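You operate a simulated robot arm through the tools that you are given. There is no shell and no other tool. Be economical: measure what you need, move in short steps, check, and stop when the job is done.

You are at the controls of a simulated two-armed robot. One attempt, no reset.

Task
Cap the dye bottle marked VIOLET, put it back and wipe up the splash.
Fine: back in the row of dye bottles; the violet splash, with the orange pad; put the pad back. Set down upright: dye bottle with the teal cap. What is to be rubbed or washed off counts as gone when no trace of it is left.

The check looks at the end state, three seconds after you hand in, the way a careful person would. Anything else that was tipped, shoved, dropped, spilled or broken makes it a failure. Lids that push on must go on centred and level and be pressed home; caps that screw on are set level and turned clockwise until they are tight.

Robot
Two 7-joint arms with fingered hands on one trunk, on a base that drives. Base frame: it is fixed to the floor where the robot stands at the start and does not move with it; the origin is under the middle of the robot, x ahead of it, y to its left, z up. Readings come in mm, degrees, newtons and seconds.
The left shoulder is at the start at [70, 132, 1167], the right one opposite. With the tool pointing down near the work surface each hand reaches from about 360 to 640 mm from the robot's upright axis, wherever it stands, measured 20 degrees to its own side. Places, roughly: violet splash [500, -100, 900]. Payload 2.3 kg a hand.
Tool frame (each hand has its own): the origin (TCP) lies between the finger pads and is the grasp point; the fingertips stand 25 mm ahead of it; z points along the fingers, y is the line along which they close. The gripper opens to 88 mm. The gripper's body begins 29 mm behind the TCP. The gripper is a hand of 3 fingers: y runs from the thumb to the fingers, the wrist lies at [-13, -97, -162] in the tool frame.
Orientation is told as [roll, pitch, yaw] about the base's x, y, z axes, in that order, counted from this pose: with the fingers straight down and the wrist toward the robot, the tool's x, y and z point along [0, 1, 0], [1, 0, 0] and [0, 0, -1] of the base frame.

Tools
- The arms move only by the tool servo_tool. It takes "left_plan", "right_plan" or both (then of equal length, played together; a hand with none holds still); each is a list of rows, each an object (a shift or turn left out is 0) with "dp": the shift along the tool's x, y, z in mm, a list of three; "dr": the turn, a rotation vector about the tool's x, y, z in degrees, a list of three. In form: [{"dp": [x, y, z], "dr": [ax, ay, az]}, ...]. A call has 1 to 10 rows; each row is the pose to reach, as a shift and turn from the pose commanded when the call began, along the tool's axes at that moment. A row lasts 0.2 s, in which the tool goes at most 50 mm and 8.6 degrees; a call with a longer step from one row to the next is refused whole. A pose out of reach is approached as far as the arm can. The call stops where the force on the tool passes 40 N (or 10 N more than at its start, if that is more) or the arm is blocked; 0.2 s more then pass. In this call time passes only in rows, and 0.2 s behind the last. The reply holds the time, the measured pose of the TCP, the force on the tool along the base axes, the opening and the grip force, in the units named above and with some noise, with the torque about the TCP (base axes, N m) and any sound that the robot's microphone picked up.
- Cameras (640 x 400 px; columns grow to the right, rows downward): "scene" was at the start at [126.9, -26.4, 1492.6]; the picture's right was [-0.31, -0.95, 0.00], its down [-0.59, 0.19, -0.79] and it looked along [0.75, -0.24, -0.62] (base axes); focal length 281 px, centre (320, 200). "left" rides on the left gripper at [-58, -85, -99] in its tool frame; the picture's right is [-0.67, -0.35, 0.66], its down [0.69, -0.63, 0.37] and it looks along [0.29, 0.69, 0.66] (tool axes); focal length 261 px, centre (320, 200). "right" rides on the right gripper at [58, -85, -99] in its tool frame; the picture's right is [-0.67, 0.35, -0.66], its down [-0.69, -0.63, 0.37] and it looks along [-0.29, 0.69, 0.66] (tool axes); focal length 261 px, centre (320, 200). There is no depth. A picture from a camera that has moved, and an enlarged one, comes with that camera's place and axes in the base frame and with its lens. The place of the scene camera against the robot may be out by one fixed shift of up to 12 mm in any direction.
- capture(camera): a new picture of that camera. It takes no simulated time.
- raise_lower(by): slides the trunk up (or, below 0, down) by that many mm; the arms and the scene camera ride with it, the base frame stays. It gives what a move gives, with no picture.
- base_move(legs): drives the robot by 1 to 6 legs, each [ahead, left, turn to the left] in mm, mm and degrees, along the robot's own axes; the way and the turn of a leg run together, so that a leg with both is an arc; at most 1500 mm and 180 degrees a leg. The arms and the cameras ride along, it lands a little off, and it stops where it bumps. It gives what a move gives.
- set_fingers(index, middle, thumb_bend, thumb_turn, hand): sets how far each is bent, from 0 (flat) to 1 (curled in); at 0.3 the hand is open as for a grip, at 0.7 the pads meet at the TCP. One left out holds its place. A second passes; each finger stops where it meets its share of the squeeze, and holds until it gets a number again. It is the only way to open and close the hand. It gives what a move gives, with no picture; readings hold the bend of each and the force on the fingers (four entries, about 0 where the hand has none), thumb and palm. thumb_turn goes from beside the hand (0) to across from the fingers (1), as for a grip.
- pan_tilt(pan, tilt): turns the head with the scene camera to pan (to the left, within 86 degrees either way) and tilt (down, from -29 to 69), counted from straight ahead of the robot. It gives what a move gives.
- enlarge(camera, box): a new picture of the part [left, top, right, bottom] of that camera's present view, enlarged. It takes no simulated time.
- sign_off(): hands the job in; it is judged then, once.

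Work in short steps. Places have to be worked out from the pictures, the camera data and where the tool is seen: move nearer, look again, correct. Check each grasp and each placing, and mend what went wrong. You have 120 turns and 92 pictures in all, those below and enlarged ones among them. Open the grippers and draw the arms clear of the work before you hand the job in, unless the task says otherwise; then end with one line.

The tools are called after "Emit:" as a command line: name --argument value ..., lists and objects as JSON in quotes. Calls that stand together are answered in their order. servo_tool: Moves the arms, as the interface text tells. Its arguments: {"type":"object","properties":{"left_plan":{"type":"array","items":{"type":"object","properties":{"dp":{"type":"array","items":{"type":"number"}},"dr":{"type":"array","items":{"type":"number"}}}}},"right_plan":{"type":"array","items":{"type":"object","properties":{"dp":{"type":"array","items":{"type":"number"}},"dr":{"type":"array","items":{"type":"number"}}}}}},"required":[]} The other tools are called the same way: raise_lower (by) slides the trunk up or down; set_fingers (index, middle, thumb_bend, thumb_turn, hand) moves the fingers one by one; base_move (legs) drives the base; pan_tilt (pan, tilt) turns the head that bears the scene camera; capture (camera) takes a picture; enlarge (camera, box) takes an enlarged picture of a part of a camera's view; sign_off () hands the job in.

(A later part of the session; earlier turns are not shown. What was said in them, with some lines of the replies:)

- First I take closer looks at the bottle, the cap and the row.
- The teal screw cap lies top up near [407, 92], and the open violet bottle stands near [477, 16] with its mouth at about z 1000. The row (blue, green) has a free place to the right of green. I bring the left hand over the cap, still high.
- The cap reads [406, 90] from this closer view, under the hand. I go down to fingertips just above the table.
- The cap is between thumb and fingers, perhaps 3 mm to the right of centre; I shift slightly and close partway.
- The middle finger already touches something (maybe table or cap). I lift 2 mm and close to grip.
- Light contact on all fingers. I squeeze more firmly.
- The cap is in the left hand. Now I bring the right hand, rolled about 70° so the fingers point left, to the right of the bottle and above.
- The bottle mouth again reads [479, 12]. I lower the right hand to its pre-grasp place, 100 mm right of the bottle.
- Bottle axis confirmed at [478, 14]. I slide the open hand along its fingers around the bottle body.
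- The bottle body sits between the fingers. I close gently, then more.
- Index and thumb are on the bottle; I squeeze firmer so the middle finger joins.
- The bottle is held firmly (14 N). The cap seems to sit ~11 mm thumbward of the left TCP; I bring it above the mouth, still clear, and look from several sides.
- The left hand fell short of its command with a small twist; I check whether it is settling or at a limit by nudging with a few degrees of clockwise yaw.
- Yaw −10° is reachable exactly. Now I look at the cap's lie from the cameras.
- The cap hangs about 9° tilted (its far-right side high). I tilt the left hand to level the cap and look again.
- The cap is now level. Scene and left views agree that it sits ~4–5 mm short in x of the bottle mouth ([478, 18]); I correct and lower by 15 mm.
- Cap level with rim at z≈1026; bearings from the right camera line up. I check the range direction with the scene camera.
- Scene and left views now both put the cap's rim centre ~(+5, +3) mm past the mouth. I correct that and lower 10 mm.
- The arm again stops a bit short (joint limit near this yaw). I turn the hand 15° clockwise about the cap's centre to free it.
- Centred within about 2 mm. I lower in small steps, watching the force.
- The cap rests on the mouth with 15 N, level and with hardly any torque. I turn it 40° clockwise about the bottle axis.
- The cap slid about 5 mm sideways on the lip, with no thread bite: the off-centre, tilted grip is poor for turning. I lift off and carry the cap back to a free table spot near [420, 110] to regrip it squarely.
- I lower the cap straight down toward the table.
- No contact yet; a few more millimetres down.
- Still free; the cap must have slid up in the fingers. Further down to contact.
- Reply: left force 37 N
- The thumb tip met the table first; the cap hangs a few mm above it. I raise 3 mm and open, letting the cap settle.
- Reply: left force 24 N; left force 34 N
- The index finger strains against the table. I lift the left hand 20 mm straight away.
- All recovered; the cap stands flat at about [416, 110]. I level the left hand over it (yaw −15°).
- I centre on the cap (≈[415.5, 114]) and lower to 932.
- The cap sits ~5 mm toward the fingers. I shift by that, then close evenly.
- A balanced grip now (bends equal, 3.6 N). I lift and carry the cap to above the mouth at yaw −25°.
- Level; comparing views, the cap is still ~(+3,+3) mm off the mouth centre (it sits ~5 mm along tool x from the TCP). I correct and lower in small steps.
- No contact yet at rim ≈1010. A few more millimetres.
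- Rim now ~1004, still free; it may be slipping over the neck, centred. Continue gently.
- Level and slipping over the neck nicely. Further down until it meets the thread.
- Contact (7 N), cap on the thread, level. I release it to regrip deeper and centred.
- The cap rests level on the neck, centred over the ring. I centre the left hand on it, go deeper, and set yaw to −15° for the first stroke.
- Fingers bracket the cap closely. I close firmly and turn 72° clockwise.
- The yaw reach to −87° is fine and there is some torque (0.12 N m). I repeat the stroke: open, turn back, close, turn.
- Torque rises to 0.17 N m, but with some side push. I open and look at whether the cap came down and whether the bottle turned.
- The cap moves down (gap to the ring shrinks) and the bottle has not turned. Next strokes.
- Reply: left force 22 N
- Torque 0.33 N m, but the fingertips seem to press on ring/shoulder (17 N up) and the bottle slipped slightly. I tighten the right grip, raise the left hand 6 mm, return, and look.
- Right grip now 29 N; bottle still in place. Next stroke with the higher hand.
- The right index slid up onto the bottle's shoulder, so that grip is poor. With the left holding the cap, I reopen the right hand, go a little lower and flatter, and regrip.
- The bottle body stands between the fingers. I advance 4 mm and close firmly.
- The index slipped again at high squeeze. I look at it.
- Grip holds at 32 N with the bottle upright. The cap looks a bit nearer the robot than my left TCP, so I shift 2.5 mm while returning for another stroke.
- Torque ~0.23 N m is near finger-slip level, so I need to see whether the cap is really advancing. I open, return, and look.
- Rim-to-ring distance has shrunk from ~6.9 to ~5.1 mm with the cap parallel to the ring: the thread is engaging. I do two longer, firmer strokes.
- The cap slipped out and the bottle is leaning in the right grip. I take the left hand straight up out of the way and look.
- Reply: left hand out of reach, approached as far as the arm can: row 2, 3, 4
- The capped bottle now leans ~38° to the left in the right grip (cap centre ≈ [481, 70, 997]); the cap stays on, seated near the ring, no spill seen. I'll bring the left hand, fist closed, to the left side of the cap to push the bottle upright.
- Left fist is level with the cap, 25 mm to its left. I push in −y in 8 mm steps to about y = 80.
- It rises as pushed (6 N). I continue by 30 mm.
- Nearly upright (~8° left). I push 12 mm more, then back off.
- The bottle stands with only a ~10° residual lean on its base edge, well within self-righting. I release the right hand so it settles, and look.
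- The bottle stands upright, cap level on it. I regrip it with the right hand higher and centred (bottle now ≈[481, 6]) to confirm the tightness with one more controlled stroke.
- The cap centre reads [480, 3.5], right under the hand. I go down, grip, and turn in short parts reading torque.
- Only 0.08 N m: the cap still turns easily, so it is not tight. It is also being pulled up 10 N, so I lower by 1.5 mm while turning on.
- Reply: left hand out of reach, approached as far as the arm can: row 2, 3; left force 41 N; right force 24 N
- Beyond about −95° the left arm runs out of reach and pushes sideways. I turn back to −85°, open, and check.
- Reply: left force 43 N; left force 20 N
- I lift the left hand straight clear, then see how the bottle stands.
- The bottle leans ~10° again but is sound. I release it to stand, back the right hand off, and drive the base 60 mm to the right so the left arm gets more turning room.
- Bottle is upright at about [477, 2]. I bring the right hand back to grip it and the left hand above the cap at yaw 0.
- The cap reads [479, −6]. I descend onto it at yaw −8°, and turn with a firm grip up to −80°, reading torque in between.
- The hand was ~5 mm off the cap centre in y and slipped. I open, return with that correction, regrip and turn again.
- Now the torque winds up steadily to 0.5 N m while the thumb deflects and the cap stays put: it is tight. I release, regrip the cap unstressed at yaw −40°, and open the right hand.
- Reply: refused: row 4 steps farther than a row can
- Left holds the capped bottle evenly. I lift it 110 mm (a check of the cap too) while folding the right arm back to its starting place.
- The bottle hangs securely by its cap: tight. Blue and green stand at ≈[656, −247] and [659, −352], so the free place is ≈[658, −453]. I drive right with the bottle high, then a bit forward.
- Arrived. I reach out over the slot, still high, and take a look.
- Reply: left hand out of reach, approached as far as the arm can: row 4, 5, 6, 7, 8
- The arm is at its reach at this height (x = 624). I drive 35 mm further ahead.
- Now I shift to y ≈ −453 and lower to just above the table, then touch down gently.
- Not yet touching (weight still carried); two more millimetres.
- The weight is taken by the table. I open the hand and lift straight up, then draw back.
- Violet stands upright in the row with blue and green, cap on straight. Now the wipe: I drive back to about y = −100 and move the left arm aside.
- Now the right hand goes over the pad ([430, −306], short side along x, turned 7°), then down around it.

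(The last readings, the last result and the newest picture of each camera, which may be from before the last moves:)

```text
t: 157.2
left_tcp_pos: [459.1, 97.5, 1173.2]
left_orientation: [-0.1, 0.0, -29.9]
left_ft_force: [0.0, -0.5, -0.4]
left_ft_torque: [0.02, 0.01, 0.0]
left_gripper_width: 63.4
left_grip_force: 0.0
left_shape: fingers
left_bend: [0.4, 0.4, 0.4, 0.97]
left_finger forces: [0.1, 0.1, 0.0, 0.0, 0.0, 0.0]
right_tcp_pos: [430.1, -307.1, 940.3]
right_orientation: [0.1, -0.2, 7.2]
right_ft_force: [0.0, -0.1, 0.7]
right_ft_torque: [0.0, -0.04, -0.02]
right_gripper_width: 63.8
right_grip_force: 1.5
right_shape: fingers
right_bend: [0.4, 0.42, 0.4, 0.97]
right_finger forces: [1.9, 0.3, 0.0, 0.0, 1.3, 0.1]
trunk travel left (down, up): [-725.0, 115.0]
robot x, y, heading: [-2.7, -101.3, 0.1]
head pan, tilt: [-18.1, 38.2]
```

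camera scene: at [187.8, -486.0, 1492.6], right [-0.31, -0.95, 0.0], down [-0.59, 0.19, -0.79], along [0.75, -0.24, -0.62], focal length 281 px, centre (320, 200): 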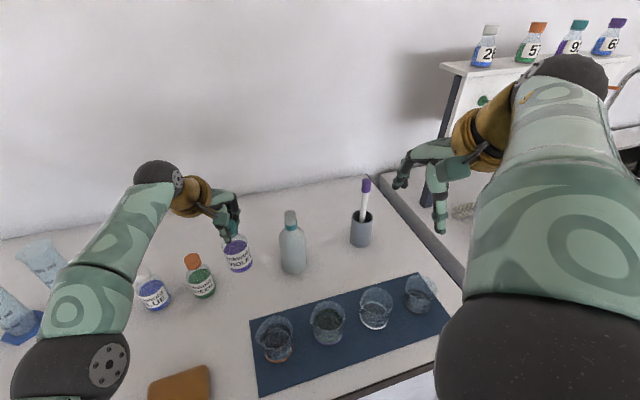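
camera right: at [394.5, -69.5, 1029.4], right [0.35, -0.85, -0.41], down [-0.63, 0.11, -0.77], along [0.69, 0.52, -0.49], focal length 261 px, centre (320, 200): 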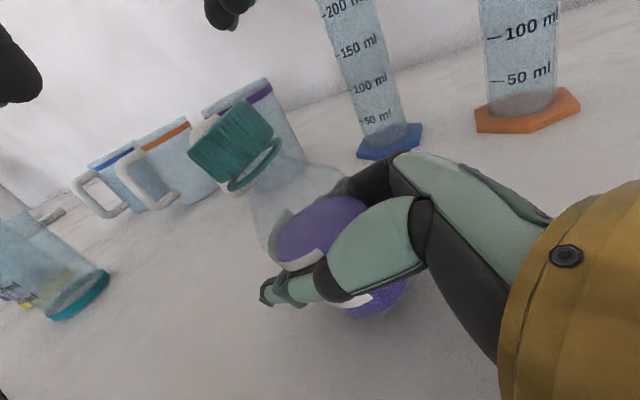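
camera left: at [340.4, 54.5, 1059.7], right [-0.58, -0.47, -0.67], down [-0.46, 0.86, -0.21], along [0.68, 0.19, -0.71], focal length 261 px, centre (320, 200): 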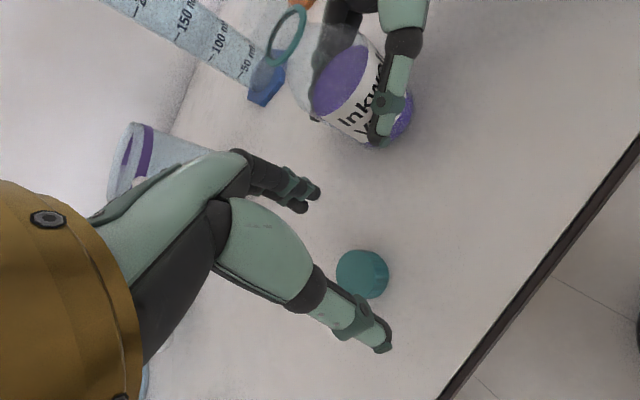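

Both sides touch at ~64 mm: centred. I squeeze, lift slightly, and move over to the right end of the splash.

Emit:
set_fingers --hand "right" --index 0.54 --middle 0.54 --thumb_bend 0.54

Emit:
servo_tool --right_plan '[{"dp": [0, 0, -15]}, {"dp": [0, 0, -35]}, {"dp": [35, 0, -35], "dr": [0, 0, 3]}, {"dp": [70, 5, -35], "dr": [0, 0, 7]}, {"dp": [100, 10, -35], "dr": [0, 0, 7]}]'

```text
t: 158.2
left_tcp_pos: [459.8, 99.3, 1172.6]
left_orientation: [-0.1, 0.0, -29.9]
left_ft_force: [1.1, 0.2, -1.2]
left_ft_torque: [-0.03, -0.02, 0.0]
left_gripper_width: 63.1
left_grip_force: 0.1
left_shape: fingers
left_bend: [0.4, 0.4, 0.4, 0.97]
left_finger forces: [0.0, 0.0, 0.0, 0.1, 0.0, 0.1]
right_tcp_pos: [429.6, -306.7, 940.4]
right_orientation: [0.0, -0.2, 7.2]
right_ft_force: [2.1, -0.1, 3.8]
right_ft_torque: [0.01, -0.22, -0.02]
right_gripper_width: 60.3
right_grip_force: 13.4
right_shape: fingers
right_bend: [0.43, 0.47, 0.42, 0.96]
right_finger forces: [9.0, 5.8, 0.1, 0.0, 12.0, 0.0]
trunk travel left (down, up): [-725.0, 115.0]
robot x, y, heading: [2.3, -96.6, 0.1]
head pan, tilt: [-18.1, 38.2]
```

```text
t: 159.3
left_tcp_pos: [458.0, 98.0, 1173.9]
left_orientation: [-0.1, 0.0, -30.0]
left_ft_force: [0.0, -0.1, -0.6]
left_ft_torque: [-0.01, -0.02, 0.01]
left_gripper_width: 63.3
left_grip_force: 0.1
left_shape: fingers
left_bend: [0.4, 0.4, 0.4, 0.97]
left_finger forces: [0.0, 0.1, 0.0, 0.0, 0.1, 0.1]
right_tcp_pos: [427.5, -209.9, 971.5]
right_orientation: [0.9, 0.6, -1.1]
right_ft_force: [1.2, -0.9, -0.7]
right_ft_torque: [-0.04, 0.0, 0.0]
right_gripper_width: 60.1
right_grip_force: 12.5
right_shape: fingers
right_bend: [0.44, 0.48, 0.42, 0.96]
right_finger forces: [7.5, 5.0, 0.1, 0.0, 12.7, 0.0]
trunk travel left (down, up): [-725.0, 115.0]
robot x, y, heading: [1.3, -99.3, 0.3]
head pan, tilt: [-18.1, 38.2]
```

The pad is held. I turn to yaw +15° (easier for this arm), go to the right edge of the splash and press lightly.

Emit:
servo_tool --right_plan '[{"dp": [6, 12, 0], "dr": [0, 0, -7.5]}, {"dp": [12, 24, 10], "dr": [0, 0, -15]}, {"dp": [12, 24, 25], "dr": [0, 0, -15]}, {"dp": [12, 24, 33], "dr": [0, 0, -15]}, {"dp": [12, 24, 36], "dr": [0, 0, -15]}, {"dp": [12, 24, 37], "dr": [0, 0, -15]}]'

```text
t: 160.8
left_tcp_pos: [456.9, 98.5, 1175.6]
left_orientation: [-0.2, -0.1, -29.9]
left_ft_force: [0.6, 0.2, -0.6]
left_ft_torque: [-0.02, 0.02, 0.01]
left_gripper_width: 63.2
left_grip_force: 0.1
left_shape: fingers
left_bend: [0.4, 0.4, 0.4, 0.97]
left_finger forces: [0.0, 0.1, 0.0, 0.0, 0.0, 0.1]
right_tcp_pos: [450.6, -193.2, 940.1]
right_orientation: [-0.1, -0.4, 15.1]
right_ft_force: [2.3, 0.1, 11.6]
right_ft_torque: [0.09, -0.22, 0.02]
right_gripper_width: 60.2
right_grip_force: 14.0
right_shape: fingers
right_bend: [0.44, 0.48, 0.42, 0.96]
right_finger forces: [9.7, 5.6, 0.0, 0.0, 12.7, 0.0]
trunk travel left (down, up): [-725.0, 115.0]
robot x, y, heading: [-1.3, -98.0, 0.0]
head pan, tilt: [-18.1, 38.2]
```

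Pressing at ~12 N. First wiping loop: left along the splash and back on a line 18 mm further out.

Emit:
servo_tool --right_plan '[{"dp": [22.2, 6, 0]}, {"dp": [44.4, 11.9, 0]}, {"dp": [66.7, 17.9, 0]}, {"dp": [88.9, 23.8, 0]}, {"dp": [111.1, 29.8, 0]}, {"dp": [106.4, 47.2, 0]}, {"dp": [77.4, 39.4, 0]}, {"dp": [48.5, 31.6, 0]}, {"dp": [19.5, 23.9, 0]}, {"dp": [-9.5, 16.1, 0]}]'

```text
t: 162.9
left_tcp_pos: [457.1, 100.2, 1174.6]
left_orientation: [-0.1, -0.1, -29.9]
left_ft_force: [0.0, -0.7, -0.1]
left_ft_torque: [0.01, -0.01, -0.01]
left_gripper_width: 63.2
left_grip_force: 0.0
left_shape: fingers
left_bend: [0.4, 0.4, 0.4, 0.97]
left_finger forces: [0.0, 0.1, 0.0, 0.0, 0.0, 0.0]
right_tcp_pos: [467.2, -198.8, 940.3]
right_orientation: [-0.1, -0.2, 15.3]
right_ft_force: [0.0, 7.1, 8.0]
right_ft_torque: [0.18, -0.16, 0.09]
right_gripper_width: 60.3
right_grip_force: 12.8
right_shape: fingers
right_bend: [0.44, 0.48, 0.42, 0.96]
right_finger forces: [8.7, 5.4, 0.0, 0.0, 12.1, 0.0]
trunk travel left (down, up): [-725.0, 115.0]
robot x, y, heading: [-1.1, -101.7, 0.3]
head pan, tilt: [-18.1, 38.2]
```

Second loop nearer to the edge and middle again.

Emit:
servo_tool --right_plan '[{"dp": [4.7, -17.4, 0.5]}, {"dp": [9.3, -34.8, 0.5]}, {"dp": [38.3, -27, 0.5]}, {"dp": [67.3, -19.2, 0.5]}, {"dp": [96.3, -11.5, 0.5]}, {"dp": [125.2, -3.7, 0.5]}, {"dp": [119, 19.5, 0.5]}, {"dp": [80.4, 9.1, 0.5]}, {"dp": [41.7, -1.2, 0.5]}, {"dp": [3.1, -11.6, 0.5]}]'

Emit:
enlarge --camera "scene" --box '[200, 230, 420, 390]'

```text
t: 165.2
left_tcp_pos: [457.3, 98.3, 1173.7]
left_orientation: [-0.1, 0.0, -29.8]
left_ft_force: [-0.5, -0.2, 0.1]
left_ft_torque: [0.03, 0.01, -0.02]
left_gripper_width: 63.1
left_grip_force: 0.1
left_shape: fingers
left_bend: [0.4, 0.4, 0.4, 0.97]
left_finger forces: [0.1, 0.0, 0.0, 0.0, 0.0, 0.0]
right_tcp_pos: [455.0, -198.7, 938.8]
right_orientation: [0.0, -0.1, 15.3]
right_ft_force: [0.2, 4.1, 7.8]
right_ft_torque: [0.09, -0.11, 0.09]
right_gripper_width: 60.7
right_grip_force: 13.4
right_shape: fingers
right_bend: [0.45, 0.48, 0.42, 0.96]
right_finger forces: [8.3, 5.2, 0.0, 0.1, 13.0, 0.0]
trunk travel left (down, up): [-725.0, 115.0]
robot x, y, heading: [-2.9, -100.7, 0.1]
head pan, tilt: [-18.1, 38.2]
```

```text
2.50 times, centred on (310, 310) of scene
camera zoom: at [124.4, -124.6, 1492.9], right [-0.31, -0.95, 0.0], down [-0.59, 0.19, -0.79], along [0.75, -0.24, -0.62], focal length 703 px, centre (345, -75)
```

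zoom: 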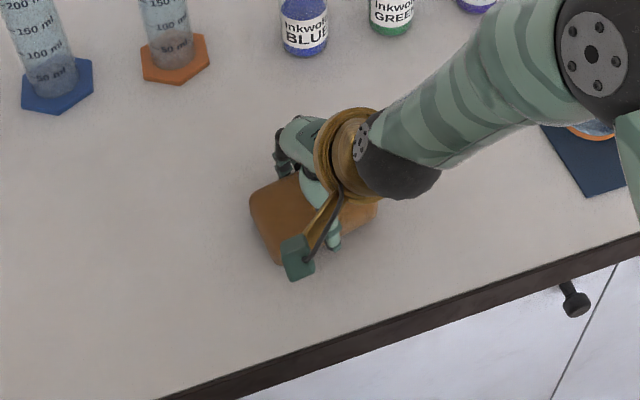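

The visible part of the splash area is clean. One more loop over the right end (now under the pad) for certainty.

Emit:
servo_tool --right_plan '[{"dp": [-5.2, 19.3, 0.3]}, {"dp": [33.5, 29.7, 0.3]}, {"dp": [72.1, 40, 0.3]}, {"dp": [77.3, 20.7, 0.3]}, {"dp": [38.6, 10.4, 0.3]}, {"dp": [0, 0, 0.3]}, {"dp": [7.3, -27, 0.3]}, {"dp": [45.9, -16.7, 0.3]}, {"dp": [84.5, -6.3, 0.3]}, {"dp": [67.6, 18.1, 0.3]}]'

Emit:
servo_tool --right_plan '[{"dp": [0, 0, -15]}, {"dp": [0, 0, -35]}]'

```text
t: 167.3
left_tcp_pos: [456.5, 98.9, 1173.0]
left_orientation: [-0.1, 0.0, -29.8]
left_ft_force: [-0.8, 1.4, 0.4]
left_ft_torque: [0.01, -0.01, -0.04]
left_gripper_width: 63.4
left_grip_force: 0.2
left_shape: fingers
left_bend: [0.4, 0.4, 0.4, 0.97]
left_finger forces: [0.0, 0.0, 0.1, 0.1, 0.1, 0.1]
right_tcp_pos: [455.3, -126.8, 937.6]
right_orientation: [0.0, 0.0, 15.3]
right_ft_force: [-1.8, 2.5, 4.6]
right_ft_torque: [0.11, -0.06, 0.13]
right_gripper_width: 61.2
right_grip_force: 12.8
right_shape: fingers
right_bend: [0.46, 0.49, 0.41, 0.96]
right_finger forces: [7.3, 5.0, 0.0, 0.0, 13.8, 0.0]
trunk travel left (down, up): [-725.0, 115.0]
robot x, y, heading: [-3.4, -99.8, -0.0]
head pan, tilt: [-18.1, 38.2]
```

```text
t: 167.9
left_tcp_pos: [457.6, 97.4, 1173.8]
left_orientation: [-0.1, 0.0, -29.8]
left_ft_force: [-0.5, 0.5, 1.3]
left_ft_torque: [0.02, -0.02, -0.02]
left_gripper_width: 63.0
left_grip_force: 0.2
left_shape: fingers
left_bend: [0.4, 0.4, 0.4, 0.97]
left_finger forces: [0.0, 0.1, 0.1, 0.1, 0.0, 0.0]
right_tcp_pos: [456.1, -129.6, 972.2]
right_orientation: [0.0, -0.1, 15.2]
right_ft_force: [-0.6, 0.1, -0.3]
right_ft_torque: [0.03, 0.01, 0.02]
right_gripper_width: 60.7
right_grip_force: 13.2
right_shape: fingers
right_bend: [0.45, 0.49, 0.42, 0.96]
right_finger forces: [8.2, 4.9, 0.0, 0.1, 13.2, 0.1]
trunk travel left (down, up): [-725.0, 115.0]
robot x, y, heading: [-3.4, -98.4, 0.2]
head pan, tilt: [-18.1, 38.2]
```

I carry the pad back to its place at [430, −306] (yaw 7°) and lower it.

Emit:
servo_tool --right_plan '[{"dp": [-33, -14, 0], "dr": [0, 0, 2]}, {"dp": [-66, -28, 0], "dr": [0, 0, 4]}, {"dp": [-99, -42, 0], "dr": [0, 0, 6]}, {"dp": [-132, -57, 0], "dr": [0, 0, 8]}, {"dp": [-165.2, -71.2, 0], "dr": [0, 0, 8]}, {"dp": [-165.2, -71.2, 15], "dr": [0, 0, 8]}, {"dp": [-165.2, -71.2, 28], "dr": [0, 0, 8]}, {"dp": [-165.2, -71.2, 33], "dr": [0, 0, 8]}, {"dp": [-165.2, -71.2, 34], "dr": [0, 0, 8]}]'

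```text
t: 169.9
left_tcp_pos: [458.3, 97.4, 1173.1]
left_orientation: [-0.1, -0.1, -29.9]
left_ft_force: [0.7, -0.1, -0.1]
left_ft_torque: [-0.01, 0.04, 0.01]
left_gripper_width: 63.3
left_grip_force: 0.0
left_shape: fingers
left_bend: [0.4, 0.4, 0.4, 0.97]
left_finger forces: [0.0, 0.0, 0.0, 0.0, 0.0, 0.0]
right_tcp_pos: [431.1, -306.2, 937.6]
right_orientation: [-0.1, -0.2, 7.2]
right_ft_force: [-0.1, -0.1, 2.5]
right_ft_torque: [0.03, -0.12, 0.0]
right_gripper_width: 60.2
right_grip_force: 13.6
right_shape: fingers
right_bend: [0.45, 0.49, 0.42, 0.96]
right_finger forces: [8.2, 5.0, 0.0, 0.0, 13.3, 0.0]
trunk travel left (down, up): [-725.0, 115.0]
robot x, y, heading: [0.7, -98.1, 0.0]
head pan, tilt: [-18.1, 38.2]
```

The pad rests on the table at its old place (2.5 N). I open, lift away to the start height, and use the last picture to check.

Emit:
set_fingers --hand "right" --index 0.3 --middle 0.3 --thumb_bend 0.3

Emit:
servo_tool --right_plan '[{"dp": [0, 0, -15]}, {"dp": [0, 0, -45]}, {"dp": [0, 0, -90]}, {"dp": [0, 0, -135]}, {"dp": [-20, -10, -175]}, {"dp": [-55, -30, -200]}, {"dp": [-90, -50, -220]}, {"dp": [-120, -60, -240]}]'

Emit:
set_fingers --hand "left" --index 0.3 --middle 0.3 --thumb_bend 0.3

Emit:
enlarge --camera "scene" --box '[200, 200, 480, 380]'

```text
t: 170.9
left_tcp_pos: [458.4, 97.5, 1174.5]
left_orientation: [-0.1, -0.1, -29.9]
left_ft_force: [-0.1, 0.3, 0.7]
left_ft_torque: [-0.01, -0.01, 0.03]
left_gripper_width: 63.2
left_grip_force: 0.1
left_shape: fingers
left_bend: [0.4, 0.4, 0.4, 0.97]
left_finger forces: [0.0, 0.1, 0.0, 0.0, 0.0, 0.0]
right_tcp_pos: [432.6, -307.4, 938.1]
right_orientation: [0.0, -0.2, 7.3]
right_ft_force: [0.2, -0.2, -0.5]
right_ft_torque: [0.03, 0.01, -0.01]
right_gripper_width: 84.4
right_grip_force: 0.0
right_shape: fingers
right_bend: [0.3, 0.3, 0.3, 0.97]
right_finger forces: [0.0, 0.0, 0.0, 0.1, 0.0, 0.0]
trunk travel left (down, up): [-725.0, 115.0]
robot x, y, heading: [-1.9, -97.2, 0.3]
head pan, tilt: [-18.1, 38.2]
```

```text
t: 172.8
left_tcp_pos: [457.7, 95.4, 1173.8]
left_orientation: [0.0, 0.1, -29.9]
left_ft_force: [-0.1, -0.2, 0.3]
left_ft_torque: [-0.03, -0.01, 0.01]
left_gripper_width: 63.2
left_grip_force: 0.1
left_shape: fingers
left_bend: [0.4, 0.4, 0.4, 0.97]
left_finger forces: [0.0, 0.0, 0.1, 0.0, 0.0, 0.0]
right_tcp_pos: [387.7, -435.2, 1178.0]
right_orientation: [0.1, -0.1, 7.2]
right_ft_force: [0.9, -0.3, 0.0]
right_ft_torque: [0.03, 0.01, -0.02]
right_gripper_width: 84.4
right_grip_force: 0.1
right_shape: fingers
right_bend: [0.3, 0.3, 0.3, 0.97]
right_finger forces: [0.0, 0.1, 0.0, 0.0, 0.0, 0.0]
trunk travel left (down, up): [-725.0, 115.0]
robot x, y, heading: [-1.5, -103.5, -0.0]
head pan, tilt: [-18.1, 38.2]
```

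```text
t: 173.8
left_tcp_pos: [457.9, 97.4, 1173.4]
left_orientation: [-0.1, 0.0, -29.9]
left_ft_force: [-0.5, -0.2, -0.7]
left_ft_torque: [-0.01, -0.01, -0.02]
left_gripper_width: 84.3
left_grip_force: 0.1
left_shape: fingers
left_bend: [0.3, 0.3, 0.3, 0.97]
left_finger forces: [0.0, 0.0, 0.1, 0.0, 0.1, 0.0]
right_tcp_pos: [387.6, -432.4, 1178.2]
right_orientation: [-0.1, 0.0, 7.2]
right_ft_force: [0.3, -0.5, -0.1]
right_ft_torque: [-0.01, 0.0, -0.04]
right_gripper_width: 84.5
right_grip_force: 0.2
right_shape: fingers
right_bend: [0.3, 0.3, 0.3, 0.97]
right_finger forces: [0.0, 0.0, 0.0, 0.0, 0.0, 0.1]
trunk travel left (down, up): [-725.0, 115.0]
robot x, y, heading: [-1.2, -102.4, -0.0]
head pan, tilt: [-18.1, 38.2]
```

```text
2.22 times, centred on (340, 290) of scene
camera zoom: at [126.4, -125.7, 1492.6], right [-0.31, -0.95, 0.0], down [-0.59, 0.19, -0.79], along [0.75, -0.24, -0.62], focal length 625 px, centre (276, 0)
```

zoom: 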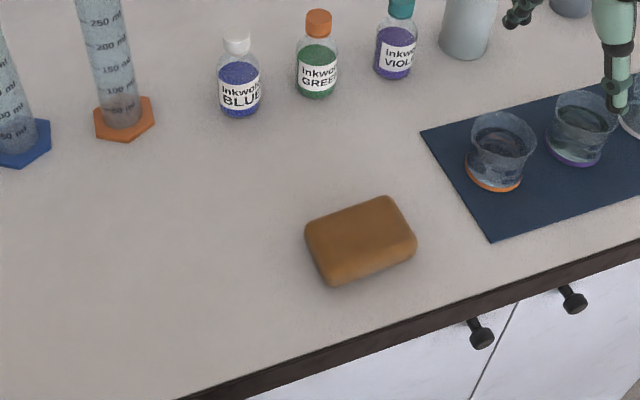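

The last picture shows the table clean, the pad back in its place, and the three dye bottles upright in their row with caps on. Both hands are open and clear, so I hand in.

Emit:
sign_off

```text
The job is handed in.
```

I screwed the teal cap onto the VIOLET bottle until it was tight and stood the bottle upright in the row, to the right of green. I wiped up the splash with the orange pad and put the pad back. While I was tightening the cap, the bottle leaned over in the right hand; I pushed it upright again and saw no spill.
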